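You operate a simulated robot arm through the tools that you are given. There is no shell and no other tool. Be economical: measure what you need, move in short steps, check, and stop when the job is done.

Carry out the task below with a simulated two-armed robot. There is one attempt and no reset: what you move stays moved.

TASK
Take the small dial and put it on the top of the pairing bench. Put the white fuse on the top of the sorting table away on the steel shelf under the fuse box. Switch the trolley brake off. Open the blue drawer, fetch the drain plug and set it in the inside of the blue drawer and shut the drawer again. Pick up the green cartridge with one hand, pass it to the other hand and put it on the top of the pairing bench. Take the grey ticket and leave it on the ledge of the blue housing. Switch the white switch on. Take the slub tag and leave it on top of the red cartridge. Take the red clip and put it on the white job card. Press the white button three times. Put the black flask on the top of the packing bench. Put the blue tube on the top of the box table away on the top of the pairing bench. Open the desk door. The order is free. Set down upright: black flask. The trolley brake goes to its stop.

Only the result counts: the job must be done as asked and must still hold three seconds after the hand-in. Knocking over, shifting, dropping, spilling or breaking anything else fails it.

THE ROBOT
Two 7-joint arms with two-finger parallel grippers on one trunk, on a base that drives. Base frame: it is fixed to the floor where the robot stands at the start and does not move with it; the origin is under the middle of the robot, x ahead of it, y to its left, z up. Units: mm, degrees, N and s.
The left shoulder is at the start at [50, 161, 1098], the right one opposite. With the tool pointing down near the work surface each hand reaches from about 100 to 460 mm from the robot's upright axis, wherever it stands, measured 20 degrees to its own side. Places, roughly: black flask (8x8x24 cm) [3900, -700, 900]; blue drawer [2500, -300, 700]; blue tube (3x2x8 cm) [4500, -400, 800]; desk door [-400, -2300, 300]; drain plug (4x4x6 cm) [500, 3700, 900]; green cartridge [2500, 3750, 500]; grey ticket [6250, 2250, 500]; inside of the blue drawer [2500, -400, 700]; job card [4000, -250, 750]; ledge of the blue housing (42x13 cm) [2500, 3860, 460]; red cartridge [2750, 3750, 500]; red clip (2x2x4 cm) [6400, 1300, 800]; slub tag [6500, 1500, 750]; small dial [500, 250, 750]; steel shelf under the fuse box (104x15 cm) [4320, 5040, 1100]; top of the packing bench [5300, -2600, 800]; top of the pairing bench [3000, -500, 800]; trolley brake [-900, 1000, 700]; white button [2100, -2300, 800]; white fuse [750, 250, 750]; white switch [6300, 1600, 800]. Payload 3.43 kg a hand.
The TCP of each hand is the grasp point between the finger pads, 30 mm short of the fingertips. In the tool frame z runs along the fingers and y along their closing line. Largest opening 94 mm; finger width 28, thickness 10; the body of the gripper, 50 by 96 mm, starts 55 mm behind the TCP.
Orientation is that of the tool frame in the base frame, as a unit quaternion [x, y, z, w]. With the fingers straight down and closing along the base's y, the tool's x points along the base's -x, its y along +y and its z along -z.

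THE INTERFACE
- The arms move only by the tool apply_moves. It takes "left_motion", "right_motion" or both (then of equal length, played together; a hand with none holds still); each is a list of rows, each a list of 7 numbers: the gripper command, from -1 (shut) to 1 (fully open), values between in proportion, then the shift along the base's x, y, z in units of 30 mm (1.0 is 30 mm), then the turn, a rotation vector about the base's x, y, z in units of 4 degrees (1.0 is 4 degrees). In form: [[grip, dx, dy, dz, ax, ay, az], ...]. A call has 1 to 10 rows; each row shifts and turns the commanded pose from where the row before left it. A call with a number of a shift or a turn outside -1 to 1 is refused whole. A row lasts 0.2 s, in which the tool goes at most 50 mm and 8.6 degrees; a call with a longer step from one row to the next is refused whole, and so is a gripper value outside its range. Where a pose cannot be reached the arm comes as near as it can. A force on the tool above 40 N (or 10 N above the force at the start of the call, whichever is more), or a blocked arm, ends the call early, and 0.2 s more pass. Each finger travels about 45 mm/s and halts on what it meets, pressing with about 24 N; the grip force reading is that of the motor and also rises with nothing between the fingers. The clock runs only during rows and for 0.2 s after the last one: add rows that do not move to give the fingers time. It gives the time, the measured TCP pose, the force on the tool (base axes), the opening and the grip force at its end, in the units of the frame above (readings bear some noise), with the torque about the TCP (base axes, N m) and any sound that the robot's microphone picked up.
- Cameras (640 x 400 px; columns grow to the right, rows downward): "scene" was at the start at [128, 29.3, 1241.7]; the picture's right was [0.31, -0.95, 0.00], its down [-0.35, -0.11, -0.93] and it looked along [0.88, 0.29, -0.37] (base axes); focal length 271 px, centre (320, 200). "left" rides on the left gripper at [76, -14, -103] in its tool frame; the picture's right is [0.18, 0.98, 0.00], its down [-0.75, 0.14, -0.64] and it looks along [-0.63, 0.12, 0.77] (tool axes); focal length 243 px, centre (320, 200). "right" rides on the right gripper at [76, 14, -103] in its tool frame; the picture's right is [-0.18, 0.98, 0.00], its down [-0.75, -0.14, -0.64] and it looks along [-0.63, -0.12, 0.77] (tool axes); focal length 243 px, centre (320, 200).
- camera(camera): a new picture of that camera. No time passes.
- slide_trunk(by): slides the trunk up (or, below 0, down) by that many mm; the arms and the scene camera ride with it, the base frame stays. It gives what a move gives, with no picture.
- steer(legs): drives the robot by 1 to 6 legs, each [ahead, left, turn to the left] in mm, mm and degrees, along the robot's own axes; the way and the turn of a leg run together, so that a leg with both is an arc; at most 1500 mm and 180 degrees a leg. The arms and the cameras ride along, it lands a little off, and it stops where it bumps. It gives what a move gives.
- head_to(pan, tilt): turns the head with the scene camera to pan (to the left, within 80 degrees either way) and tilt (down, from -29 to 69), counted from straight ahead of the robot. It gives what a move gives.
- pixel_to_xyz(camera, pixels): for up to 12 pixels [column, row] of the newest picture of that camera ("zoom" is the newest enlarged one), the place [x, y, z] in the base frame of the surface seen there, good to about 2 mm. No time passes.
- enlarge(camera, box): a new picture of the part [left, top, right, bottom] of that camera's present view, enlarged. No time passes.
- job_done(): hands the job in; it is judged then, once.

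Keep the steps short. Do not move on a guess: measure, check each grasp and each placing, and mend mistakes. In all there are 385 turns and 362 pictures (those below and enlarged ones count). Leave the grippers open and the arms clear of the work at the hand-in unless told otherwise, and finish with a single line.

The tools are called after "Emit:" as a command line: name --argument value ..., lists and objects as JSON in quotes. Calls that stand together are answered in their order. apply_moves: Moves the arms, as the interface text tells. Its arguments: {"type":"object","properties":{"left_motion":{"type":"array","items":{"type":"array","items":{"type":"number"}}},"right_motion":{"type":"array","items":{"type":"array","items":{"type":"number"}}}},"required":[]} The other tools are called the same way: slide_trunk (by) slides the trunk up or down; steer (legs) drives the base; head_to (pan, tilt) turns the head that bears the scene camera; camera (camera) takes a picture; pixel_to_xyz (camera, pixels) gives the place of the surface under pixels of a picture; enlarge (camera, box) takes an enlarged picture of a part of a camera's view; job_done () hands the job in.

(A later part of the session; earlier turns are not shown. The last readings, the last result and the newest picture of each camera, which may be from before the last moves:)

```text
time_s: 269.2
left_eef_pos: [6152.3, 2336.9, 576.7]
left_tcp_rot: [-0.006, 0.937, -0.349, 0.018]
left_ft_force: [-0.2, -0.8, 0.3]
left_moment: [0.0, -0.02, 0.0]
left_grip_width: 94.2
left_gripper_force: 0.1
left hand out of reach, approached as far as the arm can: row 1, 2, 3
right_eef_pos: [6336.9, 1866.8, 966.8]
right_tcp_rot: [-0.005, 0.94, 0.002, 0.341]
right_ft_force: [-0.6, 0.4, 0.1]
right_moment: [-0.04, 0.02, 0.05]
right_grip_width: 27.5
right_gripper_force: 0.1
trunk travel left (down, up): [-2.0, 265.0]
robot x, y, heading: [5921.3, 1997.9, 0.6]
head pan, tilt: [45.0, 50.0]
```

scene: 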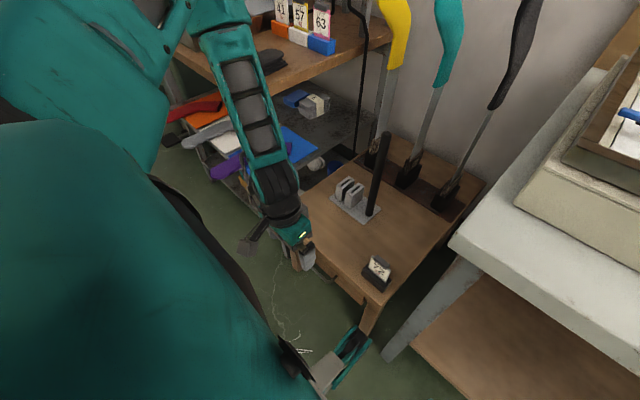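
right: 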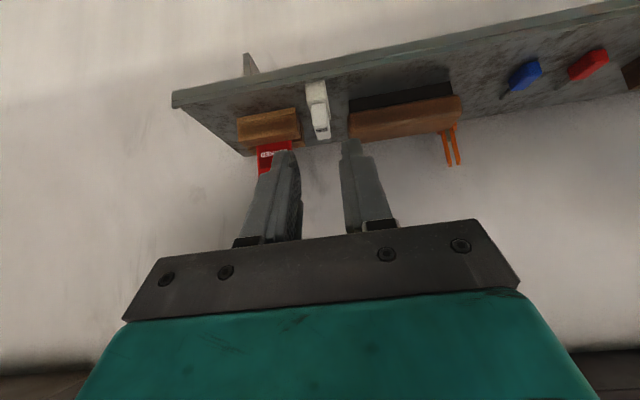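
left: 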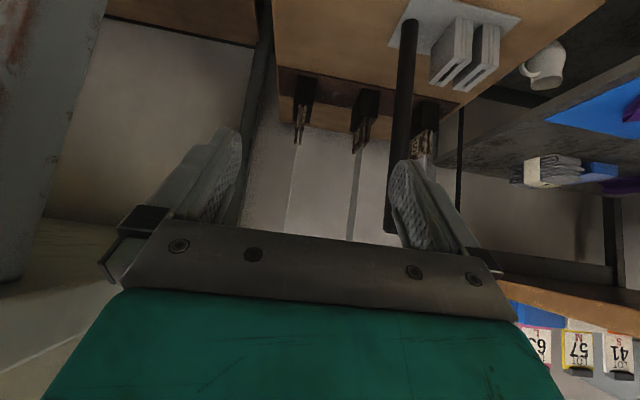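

Let me measure the arm's own geometry: elbow and forearm points in the scene picture.

Emit:
camera --camera "scene"

Emit:
pixel_to_xyz --camera "scene" --pixels '[[220, 30], [245, 110], [275, 190], [130, 30], [60, 60], [100, 120], [150, 110], [200, 10], [295, 235], [60, 200]]'

```text
287 pictures are left
```

scene: 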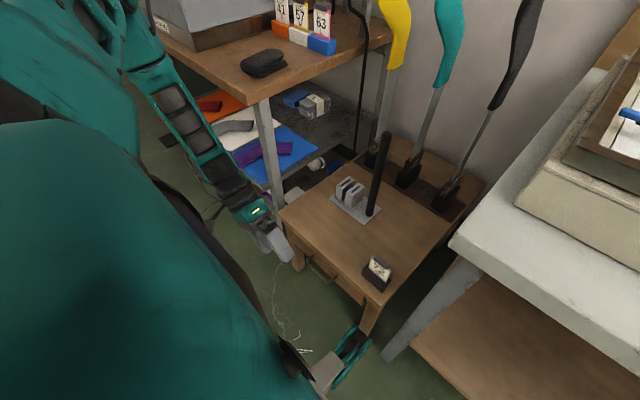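

```text
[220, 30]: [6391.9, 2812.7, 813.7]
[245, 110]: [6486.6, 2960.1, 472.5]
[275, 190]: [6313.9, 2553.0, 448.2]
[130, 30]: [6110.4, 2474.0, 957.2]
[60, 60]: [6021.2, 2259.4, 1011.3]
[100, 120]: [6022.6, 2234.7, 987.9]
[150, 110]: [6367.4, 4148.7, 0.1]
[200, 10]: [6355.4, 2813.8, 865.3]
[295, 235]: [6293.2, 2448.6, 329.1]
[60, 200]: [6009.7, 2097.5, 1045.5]
```

Forearm already hangs vertical while the upper arm stays near horizontal. I'll back into open floor and explore how to get the hand lower.

Emit:
steer --legs '[[-550, 0, 0]]'

Emit:
apply_moves --left_motion '[[1, 0, 0, 0, 1, 0, 0], [1, 0, 0.5, 0, 1, 0, 0], [1, 0, 0.5, 0, 1, 0, 0], [1, 0, 0.5, 0, 1, 0, 0], [1, 0, 0.5, 0, 1, 0, 0], [1, 0, 0.5, 0, 1, 0, 0], [1, 0, 0.5, 0, 1, 0, 0], [1, 0, 0.5, 0, 1, 0, 0], [1, 0, 0, 0, 1, 0, 0], [1, 0, 0, 0, 1, 0, 0]]'

Emit:
apply_moves --left_motion '[[1, 0, 0, -0.8, 0, 0, 0], [1, 0, 0, -0.8, 0, 0, 0], [1, 0, 0, -0.8, 0, 0, 0], [1, 0, 0, -0.8, 0, 0, 0]]'

Emit:
camera --camera "scene"

```text
time_s: 272.4
left_eef_pos: [5604.1, 2331.5, 576.2]
left_tcp_rot: [-0.001, 0.937, -0.349, 0.015]
left_ft_force: [0.5, 0.4, -0.2]
left_moment: [-0.01, 0.02, 0.04]
left_grip_width: 94.3
left_gripper_force: 0.1
right_eef_pos: [5784.2, 1860.7, 965.6]
right_tcp_rot: [0.0, 0.94, 0.0, 0.341]
right_ft_force: [0.4, 0.7, 0.5]
right_moment: [0.0, 0.0, 0.0]
right_grip_width: 27.4
right_gripper_force: 0.1
trunk travel left (down, up): [-2.0, 265.0]
robot x, y, heading: [5371.6, 1992.1, -0.2]
head pan, tilt: [45.0, 50.0]
```

```text
time_s: 274.6
left_eef_pos: [5602.7, 2435.6, 577.3]
left_tcp_rot: [0.004, 1.0, -0.007, 0.014]
left_ft_force: [1.2, -0.4, 0.8]
left_moment: [0.03, -0.02, 0.03]
left_grip_width: 94.2
left_gripper_force: 0.1
right_eef_pos: [5783.3, 1860.9, 965.5]
right_tcp_rot: [0.001, 0.94, 0.0, 0.341]
right_ft_force: [0.5, 0.2, -0.1]
right_moment: [0.01, -0.01, 0.01]
right_grip_width: 27.1
right_gripper_force: 0.0
trunk travel left (down, up): [-2.0, 265.0]
robot x, y, heading: [5366.7, 1993.3, 0.1]
head pan, tilt: [45.0, 50.0]
```

```text
time_s: 275.6
left_eef_pos: [5597.8, 2440.1, 531.7]
left_tcp_rot: [0.003, 1.0, -0.008, 0.015]
left_ft_force: [0.2, 0.7, 0.6]
left_moment: [-0.03, -0.01, 0.03]
left_grip_width: 94.2
left_gripper_force: 0.1
left hand out of reach, approached as far as the arm can: row 2, 3, 4
right_eef_pos: [5783.2, 1861.3, 965.9]
right_tcp_rot: [0.0, 0.94, 0.001, 0.341]
right_ft_force: [-0.6, 0.2, -0.5]
right_moment: [0.01, 0.01, -0.01]
right_grip_width: 27.2
right_gripper_force: 0.1
trunk travel left (down, up): [-2.0, 265.0]
robot x, y, heading: [5371.3, 1994.1, -0.0]
head pan, tilt: [45.0, 50.0]
```

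```text
286 pictures are left
```

scene: 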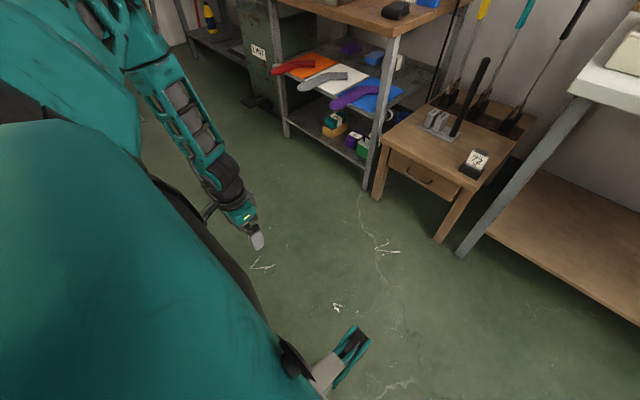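

Limit is z≈532 like this. I'll try the arm extended far forward with tool tilted, then lowering.

Emit:
apply_moves --left_motion '[[1, 0.3, -0.6, 1, 0, -1, 0], [1, 0.5, -0.8, 1, 0, -1, 0], [1, 0.8, -0.8, 0.9, 0, -1, 0], [1, 1, -0.8, 0.8, 0, -1, 0], [1, 1, -0.8, 0.8, 0, -1, 0], [1, 1, -0.8, 0.8, 0, -1, 0], [1, 1, -0.8, 0.8, 0, -1, 0], [1, 1, -0.8, 0.5, 0, -1, 0], [1, 1, -0.8, 0.5, 0, -1, 0], [1, 1, -0.8, 0, 0, -1, 0]]'

Emit:
apply_moves --left_motion '[[1, 1, -0.5, 0, 0, -1, 0], [1, 1, 0, 0, 0, -1, 0], [1, 1, 0, 0, 0, -1, 0], [1, 1, 0, 0, 0, -1, 0], [1, 1, 0, 0, 0, 0, 0]]'

Emit:
camera --camera "scene"

```text
time_s: 277.8
left_eef_pos: [5851.1, 2205.6, 748.2]
left_tcp_rot: [0.007, 0.934, -0.006, 0.357]
left_ft_force: [0.8, -0.8, 0.1]
left_moment: [-0.02, 0.02, -0.03]
left_grip_width: 93.9
left_gripper_force: 0.0
right_eef_pos: [5782.7, 1860.6, 967.0]
right_tcp_rot: [0.0, 0.94, 0.001, 0.34]
right_ft_force: [-0.2, -0.3, 0.1]
right_moment: [0.04, -0.01, -0.01]
right_grip_width: 27.6
right_gripper_force: 0.0
trunk travel left (down, up): [-2.0, 265.0]
robot x, y, heading: [5371.5, 1992.5, -0.2]
head pan, tilt: [45.0, 50.0]
```

```text
time_s: 279.0
left_eef_pos: [6000.5, 2191.9, 747.0]
left_tcp_rot: [0.007, 0.876, -0.005, 0.482]
left_ft_force: [-1.5, 0.3, -0.2]
left_moment: [0.02, -0.02, 0.01]
left_grip_width: 93.9
left_gripper_force: 0.0
right_eef_pos: [5784.3, 1861.4, 965.6]
right_tcp_rot: [0.0, 0.94, 0.001, 0.341]
right_ft_force: [-0.8, 0.1, -0.7]
right_moment: [0.0, 0.0, -0.01]
right_grip_width: 26.9
right_gripper_force: 0.1
trunk travel left (down, up): [-2.0, 265.0]
robot x, y, heading: [5370.2, 1993.1, 0.2]
head pan, tilt: [45.0, 50.0]
```

```text
285 pictures are left
```

scene: 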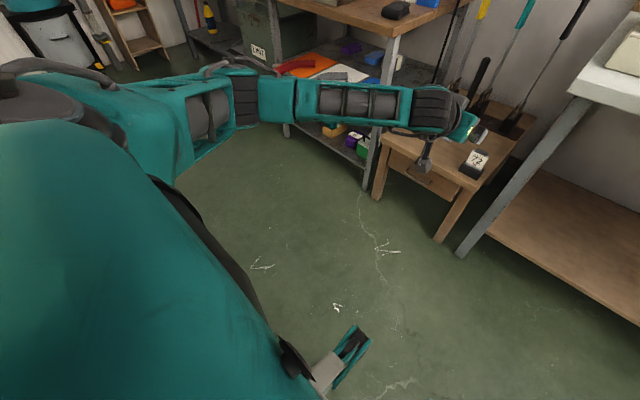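

Extended reach works (630 mm ahead, z 747). Now lower from here.

Emit:
apply_moves --left_motion '[[1, 0, 0, -1, 0, 0, 0], [1, 0, 0, -1, 0, 0, 0], [1, 0, 0, -1, 0, 0, 0], [1, 0, 0, -1, 0, 0, 0], [1, 0, 0, -1, 0, 0, 0], [1, 0, 0, -1, 0, 0, 0], [1, 0, 0, -1, 0, 0, 0], [1, 0, 0, -1, 0, 0, 0]]'

Emit:
camera --camera "scene"

```text
time_s: 280.8
left_eef_pos: [6000.7, 2191.0, 716.4]
left_tcp_rot: [0.007, 0.876, -0.006, 0.483]
left_ft_force: [0.4, -0.3, 0.4]
left_moment: [0.01, 0.02, -0.04]
left_grip_width: 93.9
left_gripper_force: 0.0
left hand out of reach, approached as far as the arm can: row 2, 3, 4, 5, 6, 7, 8
right_eef_pos: [5781.6, 1859.5, 965.3]
right_tcp_rot: [0.001, 0.94, 0.0, 0.341]
right_ft_force: [-0.4, -0.6, 0.3]
right_moment: [0.0, 0.0, -0.01]
right_grip_width: 27.4
right_gripper_force: 0.0
trunk travel left (down, up): [-2.0, 265.0]
robot x, y, heading: [5371.1, 1994.2, 0.0]
head pan, tilt: [45.0, 50.0]
```

```text
284 pictures are left
```

scene: 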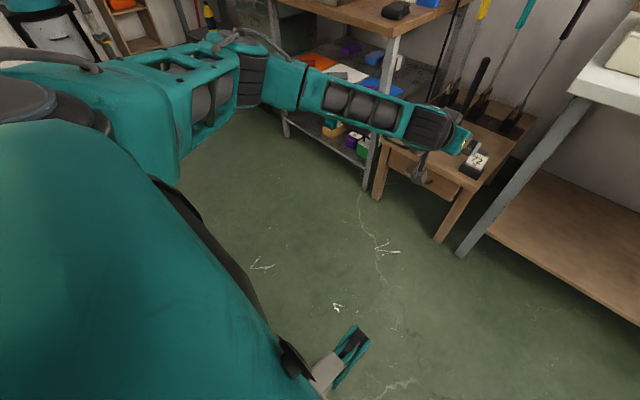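

The wrist seems limited by a plane sloping down to the side, so low targets need the hand far out to the robot's side. Test: swing the left hand out to the left, tool down.

Emit:
apply_moves --left_motion '[[1, -0.9, 0.5, 0.6, 0, 1, 0], [1, -0.9, 0.5, 0.6, 0, 1, 0], [1, -0.9, 0.6, 0, 0, 1, 0], [1, -0.9, 0.6, 0, 0, 1, 0], [1, -0.9, 0.7, 0, 0, 1, 0], [1, -0.9, 0.7, 0, 0, 1, 0], [1, -0.9, 0.7, 0, 0, 1, 0], [1, -0.9, 0.8, 0, 0, 1, 0], [1, -0.9, 0.8, 0, 0, 1, 0], [1, -0.9, 0.8, 0, 0, 1, 0]]'

Emit:
apply_moves --left_motion '[[1, -0.9, 1, 0, 0, 1, 0], [1, -0.9, 1, 0, 0, 1, 0], [1, -0.9, 1, 0, 0, 1, 0], [1, -0.9, 1, 0, 0, 1, 0], [1, -0.9, 1, 0, 0, 0.5, 0], [1, -0.9, 1, 0, 0, 0, 0], [1, -0.9, 0.8, 0, 0, 0, 0], [1, -0.4, 0, -0.5, 0, 0, 0], [1, 0, 0, -0.8, 0, 0, 0], [1, 0, 0, -0.8, 0, 0, 0]]'

Emit:
apply_moves --left_motion '[[1, 0, 0, -0.8, 0, 0, 0], [1, 0, 0, -0.8, 0, 0, 0], [1, 0, 0, -0.8, 0, 0, 0], [1, 0, 0, -0.8, 0, 0, 0], [1, 0, 0, -0.8, 0, 0, 0]]'

```text
time_s: 283.0
left_eef_pos: [5733.7, 2391.1, 755.9]
left_tcp_rot: [0.004, 0.988, -0.008, 0.153]
left_ft_force: [-0.1, 0.6, -0.2]
left_moment: [0.01, -0.01, -0.01]
left_grip_width: 94.1
left_gripper_force: 0.1
right_eef_pos: [5782.5, 1861.1, 966.1]
right_tcp_rot: [0.001, 0.94, 0.0, 0.341]
right_ft_force: [-0.6, -0.4, 0.1]
right_moment: [0.0, -0.02, -0.03]
right_grip_width: 27.4
right_gripper_force: 0.1
trunk travel left (down, up): [-2.0, 265.0]
robot x, y, heading: [5371.2, 1992.6, -0.0]
head pan, tilt: [45.0, 50.0]
```

```text
time_s: 285.2
left_eef_pos: [5614.8, 2489.9, 692.8]
left_tcp_rot: [0.004, 1.0, -0.008, -0.002]
left_ft_force: [0.1, 0.0, 0.0]
left_moment: [0.02, 0.01, -0.02]
left_grip_width: 93.8
left_gripper_force: 0.0
left hand out of reach, approached as far as the arm can: row 4, 5, 6, 7
right_eef_pos: [5783.2, 1861.0, 965.8]
right_tcp_rot: [0.001, 0.94, 0.001, 0.34]
right_ft_force: [-0.1, -0.3, -0.6]
right_moment: [-0.02, 0.01, -0.02]
right_grip_width: 27.3
right_gripper_force: 0.2
trunk travel left (down, up): [-2.0, 265.0]
robot x, y, heading: [5370.8, 1995.0, -0.0]
head pan, tilt: [45.0, 50.0]
```

```text
time_s: 286.4
left_eef_pos: [5614.2, 2490.7, 571.6]
left_tcp_rot: [0.004, 1.0, -0.008, -0.003]
left_ft_force: [0.0, -0.2, -0.4]
left_moment: [0.02, 0.03, -0.01]
left_grip_width: 93.9
left_gripper_force: 0.0
right_eef_pos: [5782.8, 1860.1, 964.9]
right_tcp_rot: [0.0, 0.94, 0.001, 0.341]
right_ft_force: [-0.1, 0.4, -0.4]
right_moment: [0.0, 0.0, -0.01]
right_grip_width: 27.4
right_gripper_force: 0.1
trunk travel left (down, up): [-2.0, 265.0]
robot x, y, heading: [5373.3, 1994.7, -0.0]
head pan, tilt: [45.0, 50.0]
```

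Emit:
apply_moves --left_motion '[[1, 0, 0, -0.8, 0, 0, 0], [1, 0, 0, -0.8, 0, 0, 0], [1, 0, 0, -0.8, 0, 0, 0], [1, 0, 0, -0.8, 0, 0, 0], [1, 0, 0, -0.8, 0, 0, 0], [1, 0, 0, -0.8, 0, 0, 0]]'

Emit:
camera --camera "scene"

```text
time_s: 287.8
left_eef_pos: [5613.9, 2489.6, 428.3]
left_tcp_rot: [0.003, 1.0, -0.008, -0.003]
left_ft_force: [-0.1, -0.2, -0.4]
left_moment: [0.02, 0.0, -0.02]
left_grip_width: 94.0
left_gripper_force: 0.1
right_eef_pos: [5782.8, 1859.9, 965.5]
right_tcp_rot: [0.001, 0.94, 0.0, 0.342]
right_ft_force: [-0.2, 0.1, 0.9]
right_moment: [-0.01, 0.03, 0.01]
right_grip_width: 27.1
right_gripper_force: 0.1
trunk travel left (down, up): [-2.0, 265.0]
robot x, y, heading: [5373.3, 1995.1, -0.1]
head pan, tilt: [45.0, 50.0]
```

```text
283 pictures are left
```

scene: 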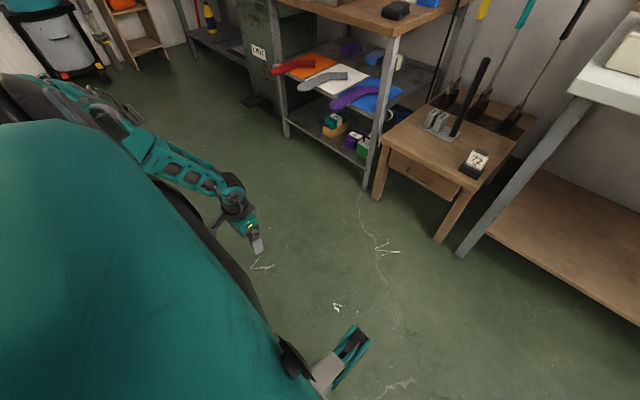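

The arm reconfigured with elbow low; z 428 reached. Test moving the hand forward/inward at low height in this configuration.

Emit:
apply_moves --left_motion '[[1, 0.6, -0.8, 0.4, 0, 0, 0], [1, 0.6, -0.8, 0.4, 0, 0, 0], [1, 0.6, -0.8, 0.4, 0, 0, 0], [1, 0.6, -0.8, 0.2, 0, 0, 0], [1, 0.6, -0.8, 0, 0, 0, 0], [1, 0.6, -0.8, 0, 0, 0, 0], [1, 0.6, -0.8, 0, 0, 0, 0], [1, 0.6, -0.8, 0, 0, 0, 0], [1, 0.6, -0.8, 0, 0, 0, 0], [1, 0.6, -0.8, 0, 0, 0, 0]]'

Emit:
camera --camera "scene"

```text
time_s: 290.0
left_eef_pos: [5795.1, 2250.0, 471.8]
left_tcp_rot: [0.003, 1.0, -0.007, -0.003]
left_ft_force: [-0.4, -0.4, 0.2]
left_moment: [0.01, 0.01, 0.0]
left_grip_width: 94.4
left_gripper_force: 0.0
right_eef_pos: [5783.6, 1861.0, 966.6]
right_tcp_rot: [0.0, 0.94, 0.0, 0.341]
right_ft_force: [0.5, -0.2, 0.1]
right_moment: [0.02, -0.02, 0.02]
right_grip_width: 27.4
right_gripper_force: 0.0
trunk travel left (down, up): [-2.0, 265.0]
robot x, y, heading: [5372.3, 1994.7, -0.0]
head pan, tilt: [45.0, 50.0]
```

```text
282 pictures are left
```

scene: 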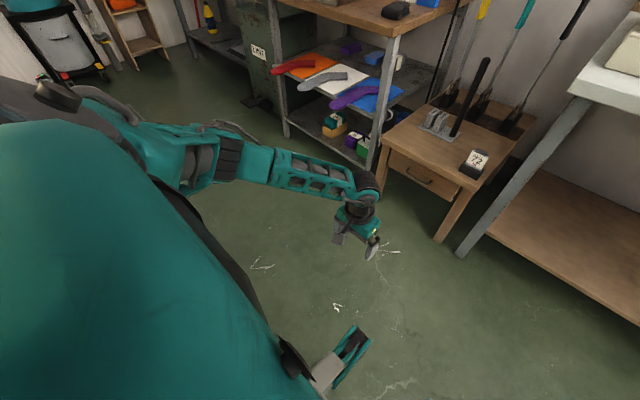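

Works well. Raise the hand to z≈640 and drive back up to the stool.

Emit:
apply_moves --left_motion '[[1, 0, -0.5, 1, 0, 0, 0], [1, 0, -0.5, 1, 0, 0, 0], [1, 0, -0.5, 1, 0, 0, 0], [1, 0, -0.5, 1, 0, 0, 0], [1, 0, -0.5, 1, 0, 0, 0], [1, 0, -0.5, 1, 0, 0, 0]]'

Emit:
steer --legs '[[490, 0, 0]]'

Emit:
head_to --pan 15 --tilt 55

Emit:
camera --camera "scene"

Emit:
camera --camera "left"

```text
time_s: 291.4
left_eef_pos: [5790.0, 2164.1, 650.9]
left_tcp_rot: [0.003, 1.0, -0.008, -0.003]
left_ft_force: [0.2, -0.2, 0.0]
left_moment: [-0.01, 0.06, -0.03]
left_grip_width: 94.0
left_gripper_force: 0.0
right_eef_pos: [5783.5, 1860.2, 966.0]
right_tcp_rot: [0.0, 0.94, 0.001, 0.34]
right_ft_force: [0.0, -0.4, -0.2]
right_moment: [0.0, 0.03, -0.01]
right_grip_width: 27.5
right_gripper_force: 0.2
trunk travel left (down, up): [-2.0, 265.0]
robot x, y, heading: [5373.1, 1997.9, 0.1]
head pan, tilt: [45.0, 50.0]
```

```text
time_s: 294.3
left_eef_pos: [6285.5, 2159.0, 650.9]
left_tcp_rot: [0.007, 1.0, -0.007, -0.003]
left_ft_force: [0.8, -0.1, 0.4]
left_moment: [-0.03, 0.03, 0.01]
left_grip_width: 94.0
left_gripper_force: 0.2
right_eef_pos: [6274.5, 1855.8, 966.7]
right_tcp_rot: [0.004, 0.94, -0.001, 0.341]
right_ft_force: [-0.5, 1.0, -0.2]
right_moment: [0.02, -0.02, 0.01]
right_grip_width: 27.3
right_gripper_force: 0.0
trunk travel left (down, up): [-2.0, 265.0]
robot x, y, heading: [5867.8, 1993.4, -0.7]
head pan, tilt: [45.0, 50.0]
```

```text
time_s: 295.2
left_eef_pos: [6284.9, 2157.5, 651.7]
left_tcp_rot: [0.006, 1.0, -0.008, -0.003]
left_ft_force: [0.9, 0.0, 0.8]
left_moment: [0.03, 0.02, 0.02]
left_grip_width: 94.0
left_gripper_force: 0.0
right_eef_pos: [6274.1, 1855.0, 966.4]
right_tcp_rot: [0.004, 0.94, -0.001, 0.341]
right_ft_force: [-0.8, -1.1, 0.2]
right_moment: [-0.05, 0.0, 0.0]
right_grip_width: 27.3
right_gripper_force: 0.0
trunk travel left (down, up): [-2.0, 265.0]
robot x, y, heading: [5861.3, 1994.4, -0.5]
head pan, tilt: [15.0, 55.0]
```

```text
281 pictures are left
```

scene: 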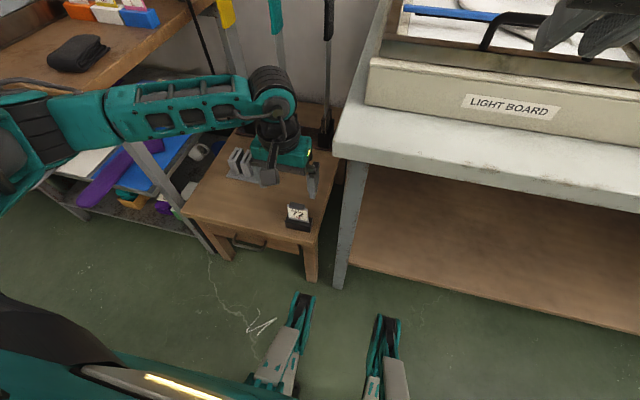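

```text
280 pictures are left
```

left: 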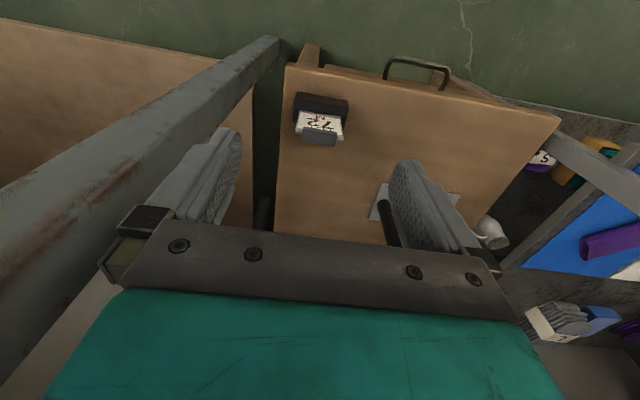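

Emit:
enlarge --camera "left" --box '[260, 70, 380, 160]'

Emit:
pixel_to_xyz --camera "zoom" --pixels '[[190, 180], [465, 165], [460, 230], [200, 230], [320, 300], [430, 340], [230, 330], [300, 340], [310, 390], [320, 140]]'

```text
4.44 times, centred on (320, 115) of left
```

zoom: 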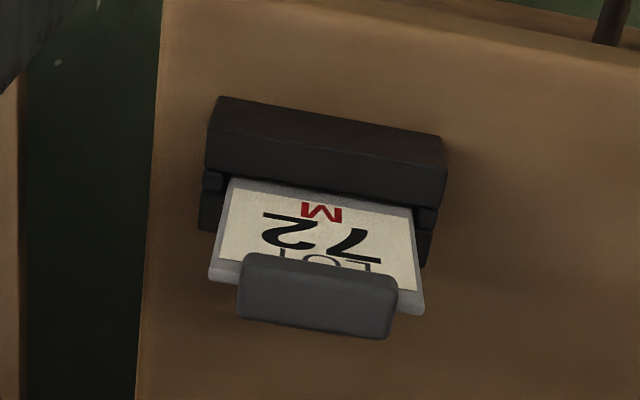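

```text
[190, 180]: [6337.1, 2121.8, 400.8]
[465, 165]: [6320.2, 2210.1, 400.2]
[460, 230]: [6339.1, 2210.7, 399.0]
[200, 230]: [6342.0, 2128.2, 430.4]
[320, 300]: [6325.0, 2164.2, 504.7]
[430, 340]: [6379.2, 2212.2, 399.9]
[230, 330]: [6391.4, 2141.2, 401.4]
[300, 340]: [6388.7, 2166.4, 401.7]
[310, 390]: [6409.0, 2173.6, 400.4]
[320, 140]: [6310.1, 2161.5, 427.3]
```

The grey ticket is a card with a grip bar, plugged upright into a black holder. I'll drive 40 mm forward, then descend around its side edges (closing along y).

Emit:
steer --legs '[[40, 5, 0.5]]'

Emit:
apply_moves --left_motion '[[1, 0, 0, -0.9, 0, 0, 0], [1, 0, 0, -0.9, 0, 0, 0], [1, 0, 0, -0.9, 0, 0, 0], [1, 0, 0, -0.9, 0, 0, 0]]'

Emit:
camera --camera "left"

```text
time_s: 296.1
left_eef_pos: [6324.6, 2167.6, 650.5]
left_tcp_rot: [0.003, 1.0, -0.008, -0.002]
left_ft_force: [-0.3, -0.2, 0.0]
left_moment: [0.01, -0.04, 0.01]
left_grip_width: 94.3
left_gripper_force: 0.1
right_eef_pos: [6316.8, 1864.7, 966.5]
right_tcp_rot: [0.0, 0.94, 0.0, 0.341]
right_ft_force: [-0.8, 0.5, -0.4]
right_moment: [-0.02, -0.02, -0.01]
right_grip_width: 27.1
right_gripper_force: 0.0
trunk travel left (down, up): [-2.0, 265.0]
robot x, y, heading: [5907.0, 2000.3, -0.0]
head pan, tilt: [15.0, 55.0]
```

```text
time_s: 297.1
left_eef_pos: [6322.9, 2166.8, 539.1]
left_tcp_rot: [0.003, 1.0, -0.008, -0.003]
left_ft_force: [0.7, -0.8, 0.5]
left_moment: [0.03, -0.03, -0.01]
left_grip_width: 94.1
left_gripper_force: 0.0
right_eef_pos: [6315.4, 1863.9, 966.4]
right_tcp_rot: [-0.001, 0.94, 0.001, 0.341]
right_ft_force: [-0.3, 0.2, 0.1]
right_moment: [0.01, 0.0, 0.02]
right_grip_width: 27.5
right_gripper_force: 0.0
trunk travel left (down, up): [-2.0, 265.0]
robot x, y, heading: [5900.9, 1996.4, -0.1]
head pan, tilt: [15.0, 55.0]
```

```text
278 pictures are left
```

left: 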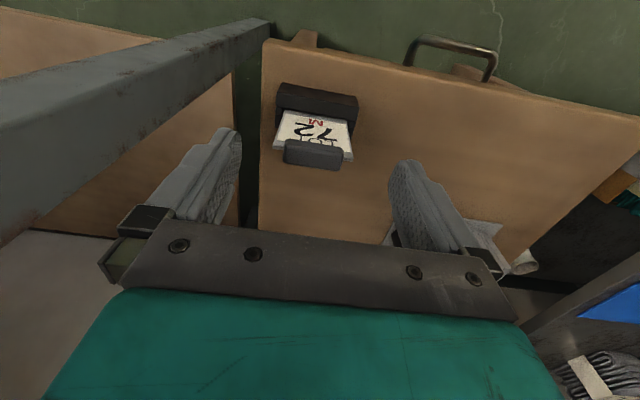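

Emit:
apply_moves --left_motion '[[1, 0.05, -0.15, -0.7, 0, 0, 0], [1, 0, 0, -0.7, 0, 0, 0], [1, 0, 0, -0.7, 0, 0, 0], [0.3, 0, 0, 0, 0, 0, 0], [-0.3, 0, 0, 0, 0, 0, 0], [-1, 0, 0, 0, 0, 0, 0], [-1, 0, 0, 0, 0, 0, 0], [-1, 0, 0, 0, 0, 0, 0]]'

Emit:
camera --camera "left"

```text
time_s: 298.9
left_eef_pos: [6322.6, 2162.2, 481.1]
left_tcp_rot: [0.003, 1.0, -0.007, -0.003]
left_ft_force: [1.1, 1.1, 0.1]
left_moment: [0.07, 0.06, 0.0]
left_grip_width: 54.9
left_gripper_force: 23.8
right_eef_pos: [6315.2, 1863.8, 966.2]
right_tcp_rot: [0.0, 0.94, 0.001, 0.341]
right_ft_force: [-0.9, 1.2, -0.2]
right_moment: [-0.05, 0.02, 0.01]
right_grip_width: 27.3
right_gripper_force: 0.0
trunk travel left (down, up): [-2.0, 265.0]
robot x, y, heading: [5903.5, 1997.4, 0.0]
head pan, tilt: [15.0, 55.0]
```

```text
277 pictures are left
```

left: 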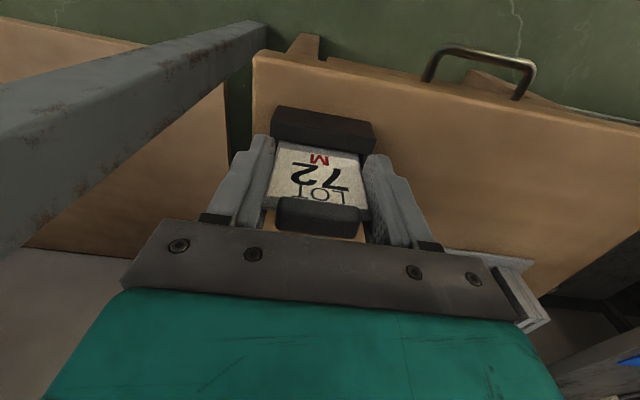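

Card gripped at 55 mm width. Lift gently and check that only the card comes.

Emit:
apply_moves --left_motion '[[-1, 0, 0, 0.4, 0, 0, 0], [-1, 0, 0, 0.5, 0, 0, 0], [-1, 0, 0, 0.6, 0, 0, 0]]'

Emit:
camera --camera "left"

```text
time_s: 299.7
left_eef_pos: [6325.4, 2161.9, 523.3]
left_tcp_rot: [0.003, 1.0, -0.008, -0.002]
left_ft_force: [-0.8, 0.5, -0.6]
left_moment: [0.02, -0.01, 0.01]
left_grip_width: 55.1
left_gripper_force: 23.7
right_eef_pos: [6316.0, 1863.1, 965.8]
right_tcp_rot: [0.0, 0.94, 0.001, 0.341]
right_ft_force: [0.1, 0.4, -0.3]
right_moment: [0.0, -0.01, -0.02]
right_grip_width: 27.4
right_gripper_force: 0.1
trunk travel left (down, up): [-2.0, 265.0]
robot x, y, heading: [5903.4, 2000.3, -0.1]
head pan, tilt: [15.0, 55.0]
```

```text
276 pictures are left
```

left: 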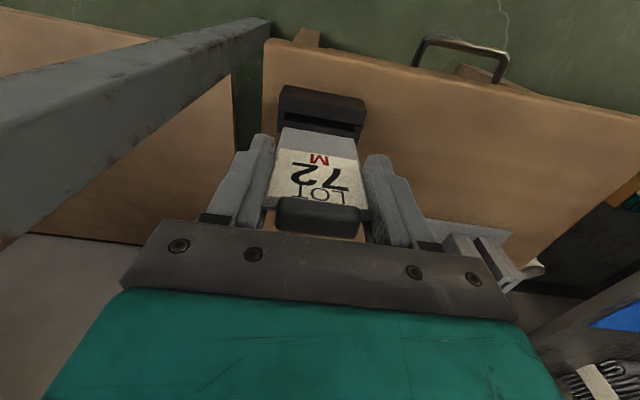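

The ticket is out. Lift it, back off, and go look at the switch/tag table.

Emit:
apply_moves --left_motion '[[-1, 0, 0, 1, 0, 0, 0], [-1, 0, 0, 1, 0, 0, 0], [-1, 0, 0, 1, 0, 0, 0], [-1, 0, 0, 1, 0, 0, 0], [-1, 0, 0, 1, 0, 0, 0]]'

Emit:
steer --legs '[[-400, 0, 0], [0, -550, 0]]'

Emit:
slide_trunk --by 120

Emit:
head_to --pan 0 --tilt 30

Emit:
camera --camera "scene"

```text
time_s: 300.9
left_eef_pos: [6325.7, 2163.0, 672.8]
left_tcp_rot: [0.004, 1.0, -0.007, -0.003]
left_ft_force: [0.2, -0.6, 0.6]
left_moment: [-0.01, 0.0, 0.02]
left_grip_width: 54.9
left_gripper_force: 24.5
right_eef_pos: [6314.9, 1863.6, 965.6]
right_tcp_rot: [0.0, 0.94, 0.001, 0.341]
right_ft_force: [1.1, -0.1, -0.1]
right_moment: [0.0, 0.0, 0.01]
right_grip_width: 27.4
right_gripper_force: 0.0
trunk travel left (down, up): [-2.0, 265.0]
robot x, y, heading: [5901.9, 1999.4, -0.0]
head pan, tilt: [15.0, 55.0]
```

```text
time_s: 308.3
left_eef_pos: [5932.4, 1614.3, 673.3]
left_tcp_rot: [-0.004, 1.0, -0.008, -0.002]
left_ft_force: [-0.1, -0.2, 0.7]
left_moment: [0.01, 0.02, 0.01]
left_grip_width: 55.3
left_gripper_force: 23.7
right_eef_pos: [5927.6, 1315.9, 966.7]
right_tcp_rot: [-0.006, 0.94, 0.003, 0.341]
right_ft_force: [-0.4, 0.2, -0.3]
right_moment: [0.02, -0.01, -0.03]
right_grip_width: 27.5
right_gripper_force: 0.0
trunk travel left (down, up): [-2.0, 265.0]
robot x, y, heading: [5515.5, 1441.8, 0.7]
head pan, tilt: [15.0, 55.0]
```

```text
time_s: 309.8
left_eef_pos: [5932.1, 1614.6, 791.8]
left_tcp_rot: [-0.004, 1.0, -0.009, -0.002]
left_ft_force: [0.0, 0.3, -0.3]
left_moment: [-0.04, -0.01, 0.01]
left_grip_width: 54.9
left_gripper_force: 24.4
right_eef_pos: [5926.3, 1316.7, 1085.6]
right_tcp_rot: [-0.007, 0.94, 0.003, 0.342]
right_ft_force: [-0.1, 0.5, 0.3]
right_moment: [0.0, 0.0, 0.01]
right_grip_width: 27.4
right_gripper_force: 0.0
trunk travel left (down, up): [-122.0, 145.0]
robot x, y, heading: [5510.0, 1444.8, 0.7]
head pan, tilt: [15.0, 55.0]
```

```text
time_s: 310.7
left_eef_pos: [5932.3, 1616.0, 792.5]
left_tcp_rot: [-0.005, 1.0, -0.008, -0.003]
left_ft_force: [0.5, 0.4, -1.0]
left_moment: [-0.02, 0.0, 0.02]
left_grip_width: 54.8
left_gripper_force: 23.6
right_eef_pos: [5927.7, 1315.8, 1085.7]
right_tcp_rot: [-0.007, 0.94, 0.003, 0.341]
right_ft_force: [-0.7, -0.3, -0.6]
right_moment: [0.0, -0.01, -0.01]
right_grip_width: 27.5
right_gripper_force: 0.1
trunk travel left (down, up): [-122.0, 145.0]
robot x, y, heading: [5514.6, 1445.0, 0.8]
head pan, tilt: [0.0, 30.0]
```

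```text
275 pictures are left
```

scene: 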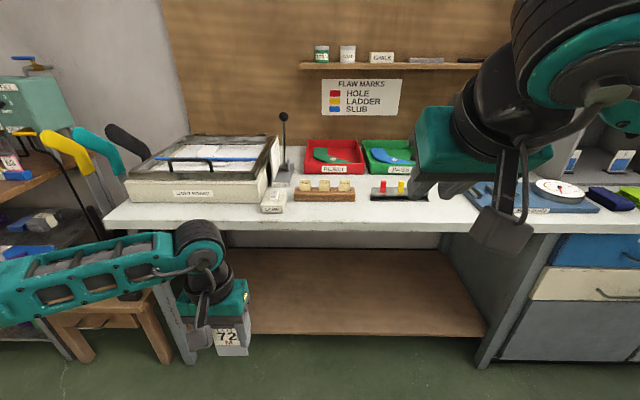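

Emit:
enlarge --camera "scene" --box '[240, 100, 440, 220]'

Emit:
pixel_to_xyz --camera "scene" --pixels '[[274, 200], [325, 192], [383, 190], [401, 187], [400, 195], [284, 120], [345, 187], [240, 228], [440, 228]]'

```text
3.20 times, centred on (340, 160) of scene
```

zoom: 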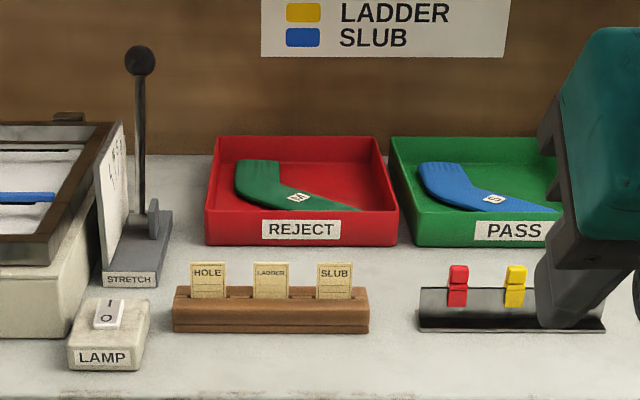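

```text
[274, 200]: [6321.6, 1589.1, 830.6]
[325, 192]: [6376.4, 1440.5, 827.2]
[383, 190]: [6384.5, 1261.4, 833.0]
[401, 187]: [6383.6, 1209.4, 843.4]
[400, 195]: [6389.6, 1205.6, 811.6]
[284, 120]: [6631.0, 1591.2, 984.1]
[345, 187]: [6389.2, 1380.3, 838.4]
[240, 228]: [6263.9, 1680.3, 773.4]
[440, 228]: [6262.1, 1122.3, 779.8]
```

The lamp rocker is at (6320,1591), the SLUB tag in the wooden holder at (6389,1380), the red clip at (6384,1261). Raise the left hand with the ticket, then drive up for the switch.

Emit:
apply_moves --left_motion '[[-1, -0.3, 0, 1, 0, 0, 0], [-1, -0.3, 0, 1, 0, 0, 0], [-1, -0.3, 0, 1, 0, 0, 0], [-1, -0.3, 0, 1, 0, 0, 0], [-1, -0.3, 0, 1, 0, 0, 0], [-1, -0.3, 0, 1, 0, 0, 0], [-1, -0.3, 0, 1, 0, 0, 0], [-1, -0.3, 0, 1, 0, 0, 0], [-1, -0.3, 0, 1, 0, 0, 0]]' --right_motion '[[-1, 0, 0, 0, 0, 0.9, 0], [-1, 0, 0, 0, 0, 0.9, 0], [-1, 0, 0, 0, 0, 0.9, 0], [-1, 0, 0, 0, 0, 0.9, 0], [-1, 0, 0, 0, 0, 0.9, 0], [-1, 0, 0, 0, 0, 0.9, 0], [-1, 0, 0, 0, 0, 0.9, 0], [-1, 0, 0, 0, 0, 0.9, 0], [-1, 0, 0, 0, 0, 0.9, 0]]'

Emit:
steer --legs '[[0, 235, -0.8], [390, 0, 0]]'

Emit:
head_to --pan -10 --tilt 45

Emit:
camera --camera "scene"

Emit:
camera --camera "right"

```text
time_s: 312.7
left_eef_pos: [5851.0, 1615.3, 1063.4]
left_tcp_rot: [-0.004, 1.0, -0.008, -0.003]
left_ft_force: [0.5, -0.1, -0.7]
left_moment: [0.0, 0.01, 0.02]
left_grip_width: 55.0
left_gripper_force: 24.2
right_eef_pos: [5928.2, 1316.9, 1085.5]
right_tcp_rot: [-0.005, 0.998, 0.005, 0.065]
right_ft_force: [-1.0, -0.5, -0.2]
right_moment: [-0.05, 0.01, -0.02]
right_grip_width: 0.5
right_gripper_force: 24.1
trunk travel left (down, up): [-122.0, 145.0]
robot x, y, heading: [5511.9, 1440.4, 0.8]
head pan, tilt: [0.0, 30.0]
```

```text
time_s: 317.4
left_eef_pos: [6250.5, 1843.0, 1063.3]
left_tcp_rot: [0.002, 1.0, -0.007, -0.002]
left_ft_force: [-1.6, -1.5, 0.5]
left_moment: [0.0, 0.02, 0.03]
left_grip_width: 55.1
left_gripper_force: 24.1
right_eef_pos: [6323.3, 1543.5, 1086.5]
right_tcp_rot: [0.001, 0.998, 0.004, 0.065]
right_ft_force: [0.2, -0.4, -0.7]
right_moment: [0.04, 0.04, -0.02]
right_grip_width: 0.1
right_gripper_force: 24.0
trunk travel left (down, up): [-122.0, 145.0]
robot x, y, heading: [5909.0, 1675.1, 0.1]
head pan, tilt: [0.0, 30.0]
```

```text
time_s: 318.2
left_eef_pos: [6250.4, 1842.6, 1063.8]
left_tcp_rot: [0.002, 1.0, -0.008, -0.002]
left_ft_force: [1.1, 0.6, -0.9]
left_moment: [-0.02, 0.01, 0.0]
left_grip_width: 55.0
left_gripper_force: 24.1
right_eef_pos: [6324.0, 1543.7, 1086.8]
right_tcp_rot: [0.001, 0.998, 0.004, 0.066]
right_ft_force: [-0.5, -0.2, 0.0]
right_moment: [-0.01, -0.04, -0.02]
right_grip_width: 0.1
right_gripper_force: 24.1
trunk travel left (down, up): [-122.0, 145.0]
robot x, y, heading: [5910.9, 1675.4, 0.0]
head pan, tilt: [-10.0, 45.0]
```

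```text
273 pictures are left
```

scene: 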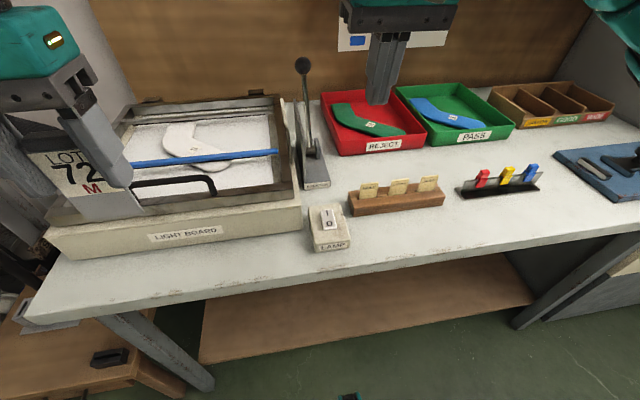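

```text
272 pictures are left
```

right: 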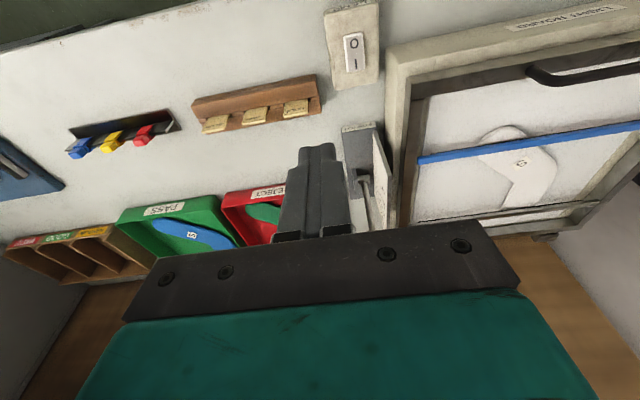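

Emit:
enlarge --camera "scene" --box '[280, 190, 380, 260]'

Emit:
pixel_to_xyz --camera "right" --pixels '[[353, 36], [353, 43], [354, 55], [354, 63], [354, 70], [335, 50], [345, 85], [374, 50]]'

Emit:
pixel_to_xyz --camera "scene" --pixels '[[326, 210], [327, 216], [328, 224], [329, 228]]'

```text
5.71 times, centred on (330, 225) of scene
```

zoom: 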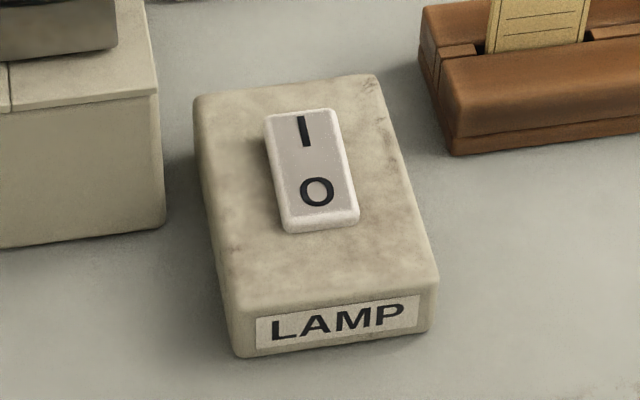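

```text
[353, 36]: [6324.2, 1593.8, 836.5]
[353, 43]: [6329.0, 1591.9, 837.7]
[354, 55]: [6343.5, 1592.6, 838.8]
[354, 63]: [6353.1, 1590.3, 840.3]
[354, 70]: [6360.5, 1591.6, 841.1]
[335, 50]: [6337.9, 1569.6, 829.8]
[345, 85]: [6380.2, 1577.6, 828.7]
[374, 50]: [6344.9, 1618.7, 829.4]
```

```text
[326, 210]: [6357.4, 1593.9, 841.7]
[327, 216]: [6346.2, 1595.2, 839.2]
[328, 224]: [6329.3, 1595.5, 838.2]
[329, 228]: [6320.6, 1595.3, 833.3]
```

Rocker: the "I" end is at x≈6355–6362, raised (z 841). Bring the closed right fingertips above (6362,1592).

Emit:
apply_moves --right_motion '[[-1, 0.3, 0.4, -0.8, 0, 0.9, 0], [-1, 0.3, 0.4, -0.8, 0, 0.95, 0], [-1, 0.3, 0.4, -0.8, 0, 0, 0], [-1, 0.37, 0.4, -0.8, 0, 0, 0], [-1, 0, 0, -0.8, 0, 0, 0], [-1, 0, 0, -0.8, 0, 0, 0], [-1, 0, 0, -0.8, 0, 0, 0], [-1, 0, 0, -0.7, 0, 0, 0]]'

Emit:
camera --camera "right"

Emit:
enlarge --camera "scene" --box '[260, 130, 420, 260]'

```text
time_s: 320.0
left_eef_pos: [6252.6, 1843.4, 1062.7]
left_tcp_rot: [0.001, 1.0, -0.009, -0.002]
left_ft_force: [-0.4, -1.0, -0.4]
left_moment: [0.02, 0.04, 0.01]
left_grip_width: 55.1
left_gripper_force: 23.7
right_eef_pos: [6361.9, 1591.3, 897.7]
right_tcp_rot: [0.0, 1.0, 0.005, 0.001]
right_ft_force: [0.3, -0.8, -0.3]
right_moment: [-0.03, -0.01, 0.02]
right_grip_width: 0.2
right_gripper_force: 23.9
trunk travel left (down, up): [-122.0, 145.0]
robot x, y, heading: [5908.4, 1678.1, -0.0]
head pan, tilt: [-10.0, 45.0]
```

```text
270 pictures are left
```

right: 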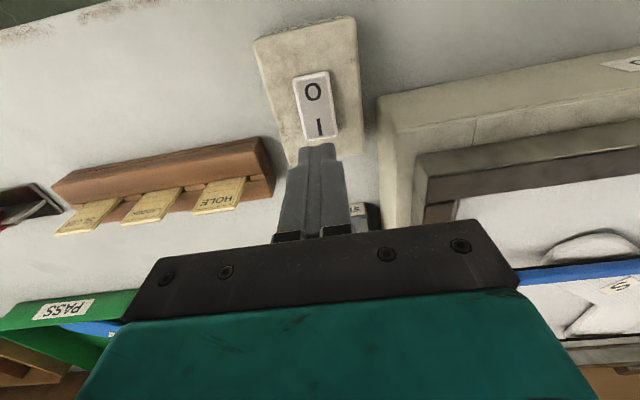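

```text
3.08 times, centred on (340, 195) of scene
```

zoom: 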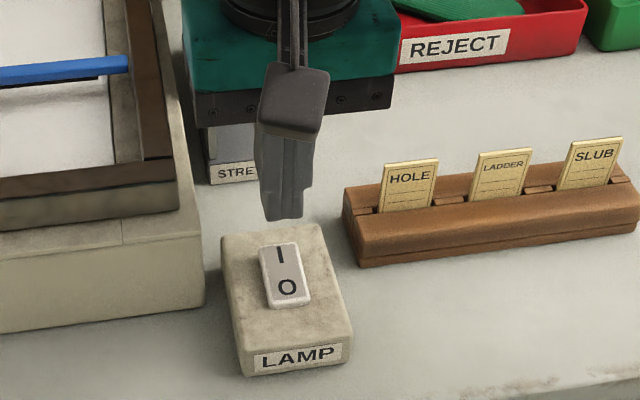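

Press down slowly.

Emit:
apply_moves --right_motion '[[-1, 0, 0, -0.8, 0, 0, 0], [-1, 0, 0, -0.15, 0, 0, 0], [-1, 0, 0, -0.12, 0, 0, 0], [-1, 0, 0, -0.1, 0, 0, 0], [-1, 0, 0, -0.1, 0, 0, 0]]'

Emit:
enlarge --camera "scene" --box '[260, 130, 420, 260]'

```text
time_s: 321.1
left_eef_pos: [6249.8, 1842.6, 1063.5]
left_tcp_rot: [0.002, 1.0, -0.008, -0.001]
left_ft_force: [0.3, 0.5, -0.2]
left_moment: [0.04, -0.01, 0.02]
left_grip_width: 55.2
left_gripper_force: 23.7
right_eef_pos: [6362.4, 1591.5, 868.6]
right_tcp_rot: [0.0, 1.0, 0.008, 0.006]
right_ft_force: [-2.1, -0.9, 12.9]
right_moment: [-0.02, 0.2, 0.03]
right_grip_width: 0.3
right_gripper_force: 24.0
trunk travel left (down, up): [-122.0, 145.0]
robot x, y, heading: [5912.2, 1676.5, -0.0]
head pan, tilt: [-10.0, 45.0]
stopped in row 5 (right hand): the force on the tool passed its limit at 43 N (the readings are from after the stop); the commanded pose is now the measured one
```

```text
3.08 times, centred on (340, 195) of scene
```

zoom: 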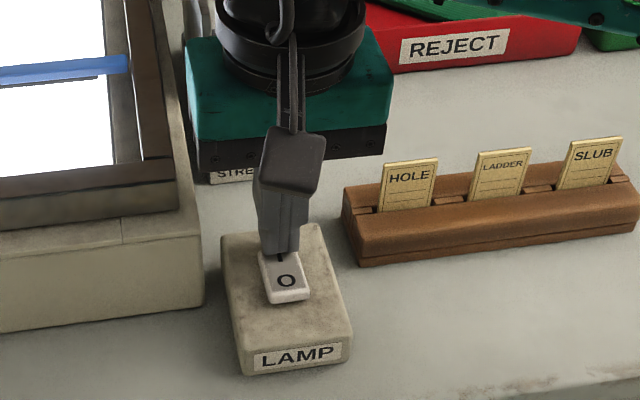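

The light board lit up: the switch is on. Lift off and drive right for the SLUB tag.

Emit:
apply_moves --right_motion '[[-1, 0, 0, 0.5, 0, 0, 0], [0.3, 0, 0, 1, 0, 0, 0], [0.3, 0, 0, 1, 0, 0, 0], [0.3, 0, 0, 1, 0, 0, 0], [0.3, 0, 0, 1, 0, 0, 0], [0.3, 0, 0, 1, 0, 0, 0]]'

Emit:
steer --legs '[[0, -210, 0]]'

Emit:
camera --camera "right"

Emit:
camera --camera "scene"

```text
time_s: 322.6
left_eef_pos: [6251.8, 1842.7, 1062.5]
left_tcp_rot: [0.001, 1.0, -0.008, -0.002]
left_ft_force: [0.1, -1.5, 0.0]
left_moment: [0.01, 0.0, -0.02]
left_grip_width: 54.8
left_gripper_force: 24.5
right_eef_pos: [6362.1, 1594.0, 1032.7]
right_tcp_rot: [0.001, 1.0, 0.008, 0.005]
right_ft_force: [-0.6, 1.1, 0.5]
right_moment: [0.0, 0.02, 0.01]
right_grip_width: 61.1
right_gripper_force: 0.0
trunk travel left (down, up): [-122.0, 145.0]
robot x, y, heading: [5912.0, 1675.1, 0.1]
head pan, tilt: [-10.0, 45.0]
```

```text
time_s: 325.0
left_eef_pos: [6250.6, 1627.2, 1062.8]
left_tcp_rot: [0.005, 1.0, -0.008, -0.002]
left_ft_force: [-0.1, 0.3, 0.5]
left_moment: [0.05, 0.01, -0.01]
left_grip_width: 55.1
left_gripper_force: 23.6
right_eef_pos: [6361.7, 1378.5, 1032.4]
right_tcp_rot: [0.002, 1.0, 0.008, 0.006]
right_ft_force: [0.1, 0.4, 0.2]
right_moment: [-0.02, -0.06, -0.01]
right_grip_width: 61.0
right_gripper_force: 0.1
trunk travel left (down, up): [-122.0, 145.0]
robot x, y, heading: [5906.9, 1464.4, -0.4]
head pan, tilt: [-10.0, 45.0]
```

```text
267 pictures are left
```

right: 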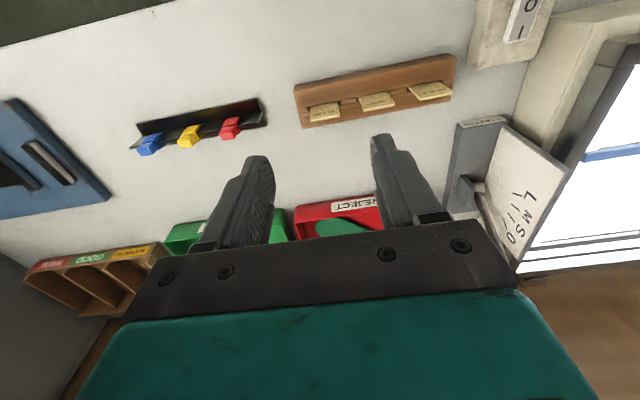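

```text
266 pictures are left
```

scene: 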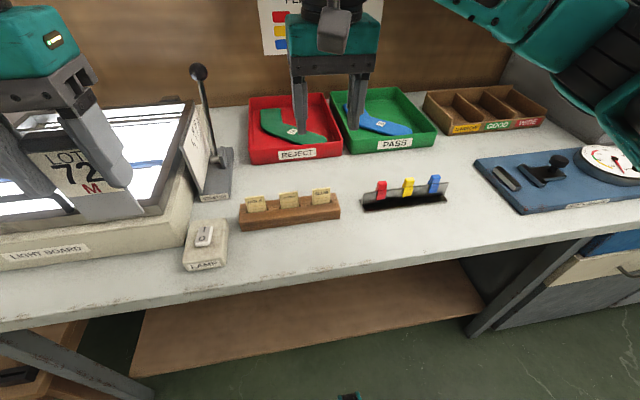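

Emit:
enlarge --camera "right" --box '[280, 40, 480, 140]'

Emit:
pixel_to_xyz --camera "zoom" --pixels '[[95, 215], [190, 205], [140, 220], [110, 245], [140, 190], [255, 180], [300, 185], [360, 180], [60, 150], [80, 270]]'

Emit:
enlarge --camera "scene" --box '[220, 160, 460, 250]'

```text
3.20 times, centred on (380, 90) of right
```

zoom: 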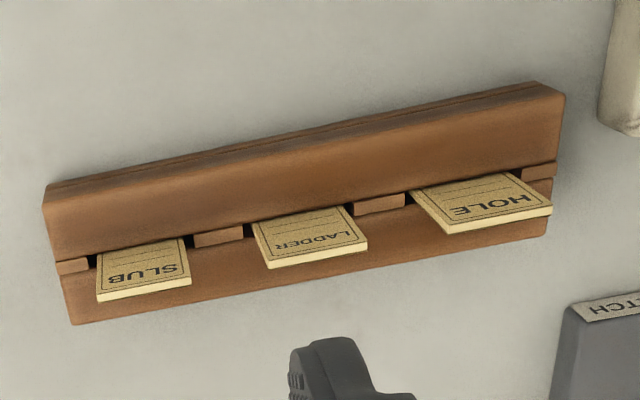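

```text
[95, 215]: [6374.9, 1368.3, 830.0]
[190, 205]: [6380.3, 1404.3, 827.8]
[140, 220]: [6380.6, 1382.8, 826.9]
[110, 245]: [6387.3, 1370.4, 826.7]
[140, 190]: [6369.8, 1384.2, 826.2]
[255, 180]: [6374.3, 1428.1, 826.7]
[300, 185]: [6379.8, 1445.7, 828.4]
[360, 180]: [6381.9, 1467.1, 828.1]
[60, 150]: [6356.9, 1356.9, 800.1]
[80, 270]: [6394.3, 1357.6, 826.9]
```

```text
2.67 times, centred on (340, 205) of scene
```

zoom: 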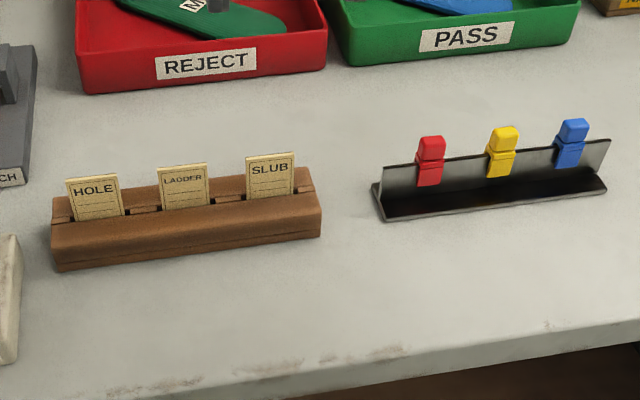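

Emit:
pixel_to_xyz --camera "right" --pixels '[[311, 121], [324, 131], [312, 130], [338, 127], [338, 118], [361, 122], [394, 118], [310, 117], [337, 115]]'

Emit:
pixel_to_xyz --camera "scene" --pixels '[[314, 190], [328, 187], [321, 193], [314, 200], [329, 198], [282, 195], [297, 191]]'

```text
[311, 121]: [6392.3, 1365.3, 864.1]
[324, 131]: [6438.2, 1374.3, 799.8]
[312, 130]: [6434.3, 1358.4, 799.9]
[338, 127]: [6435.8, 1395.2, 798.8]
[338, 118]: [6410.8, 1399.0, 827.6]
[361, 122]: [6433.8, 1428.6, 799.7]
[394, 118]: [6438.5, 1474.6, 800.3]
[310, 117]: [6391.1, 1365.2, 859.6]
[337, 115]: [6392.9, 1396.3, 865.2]
```

```text
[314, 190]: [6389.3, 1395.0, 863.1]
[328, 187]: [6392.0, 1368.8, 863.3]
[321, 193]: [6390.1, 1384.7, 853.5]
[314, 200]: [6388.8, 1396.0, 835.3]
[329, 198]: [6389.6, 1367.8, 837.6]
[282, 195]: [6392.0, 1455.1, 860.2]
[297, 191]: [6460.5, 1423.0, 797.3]
```

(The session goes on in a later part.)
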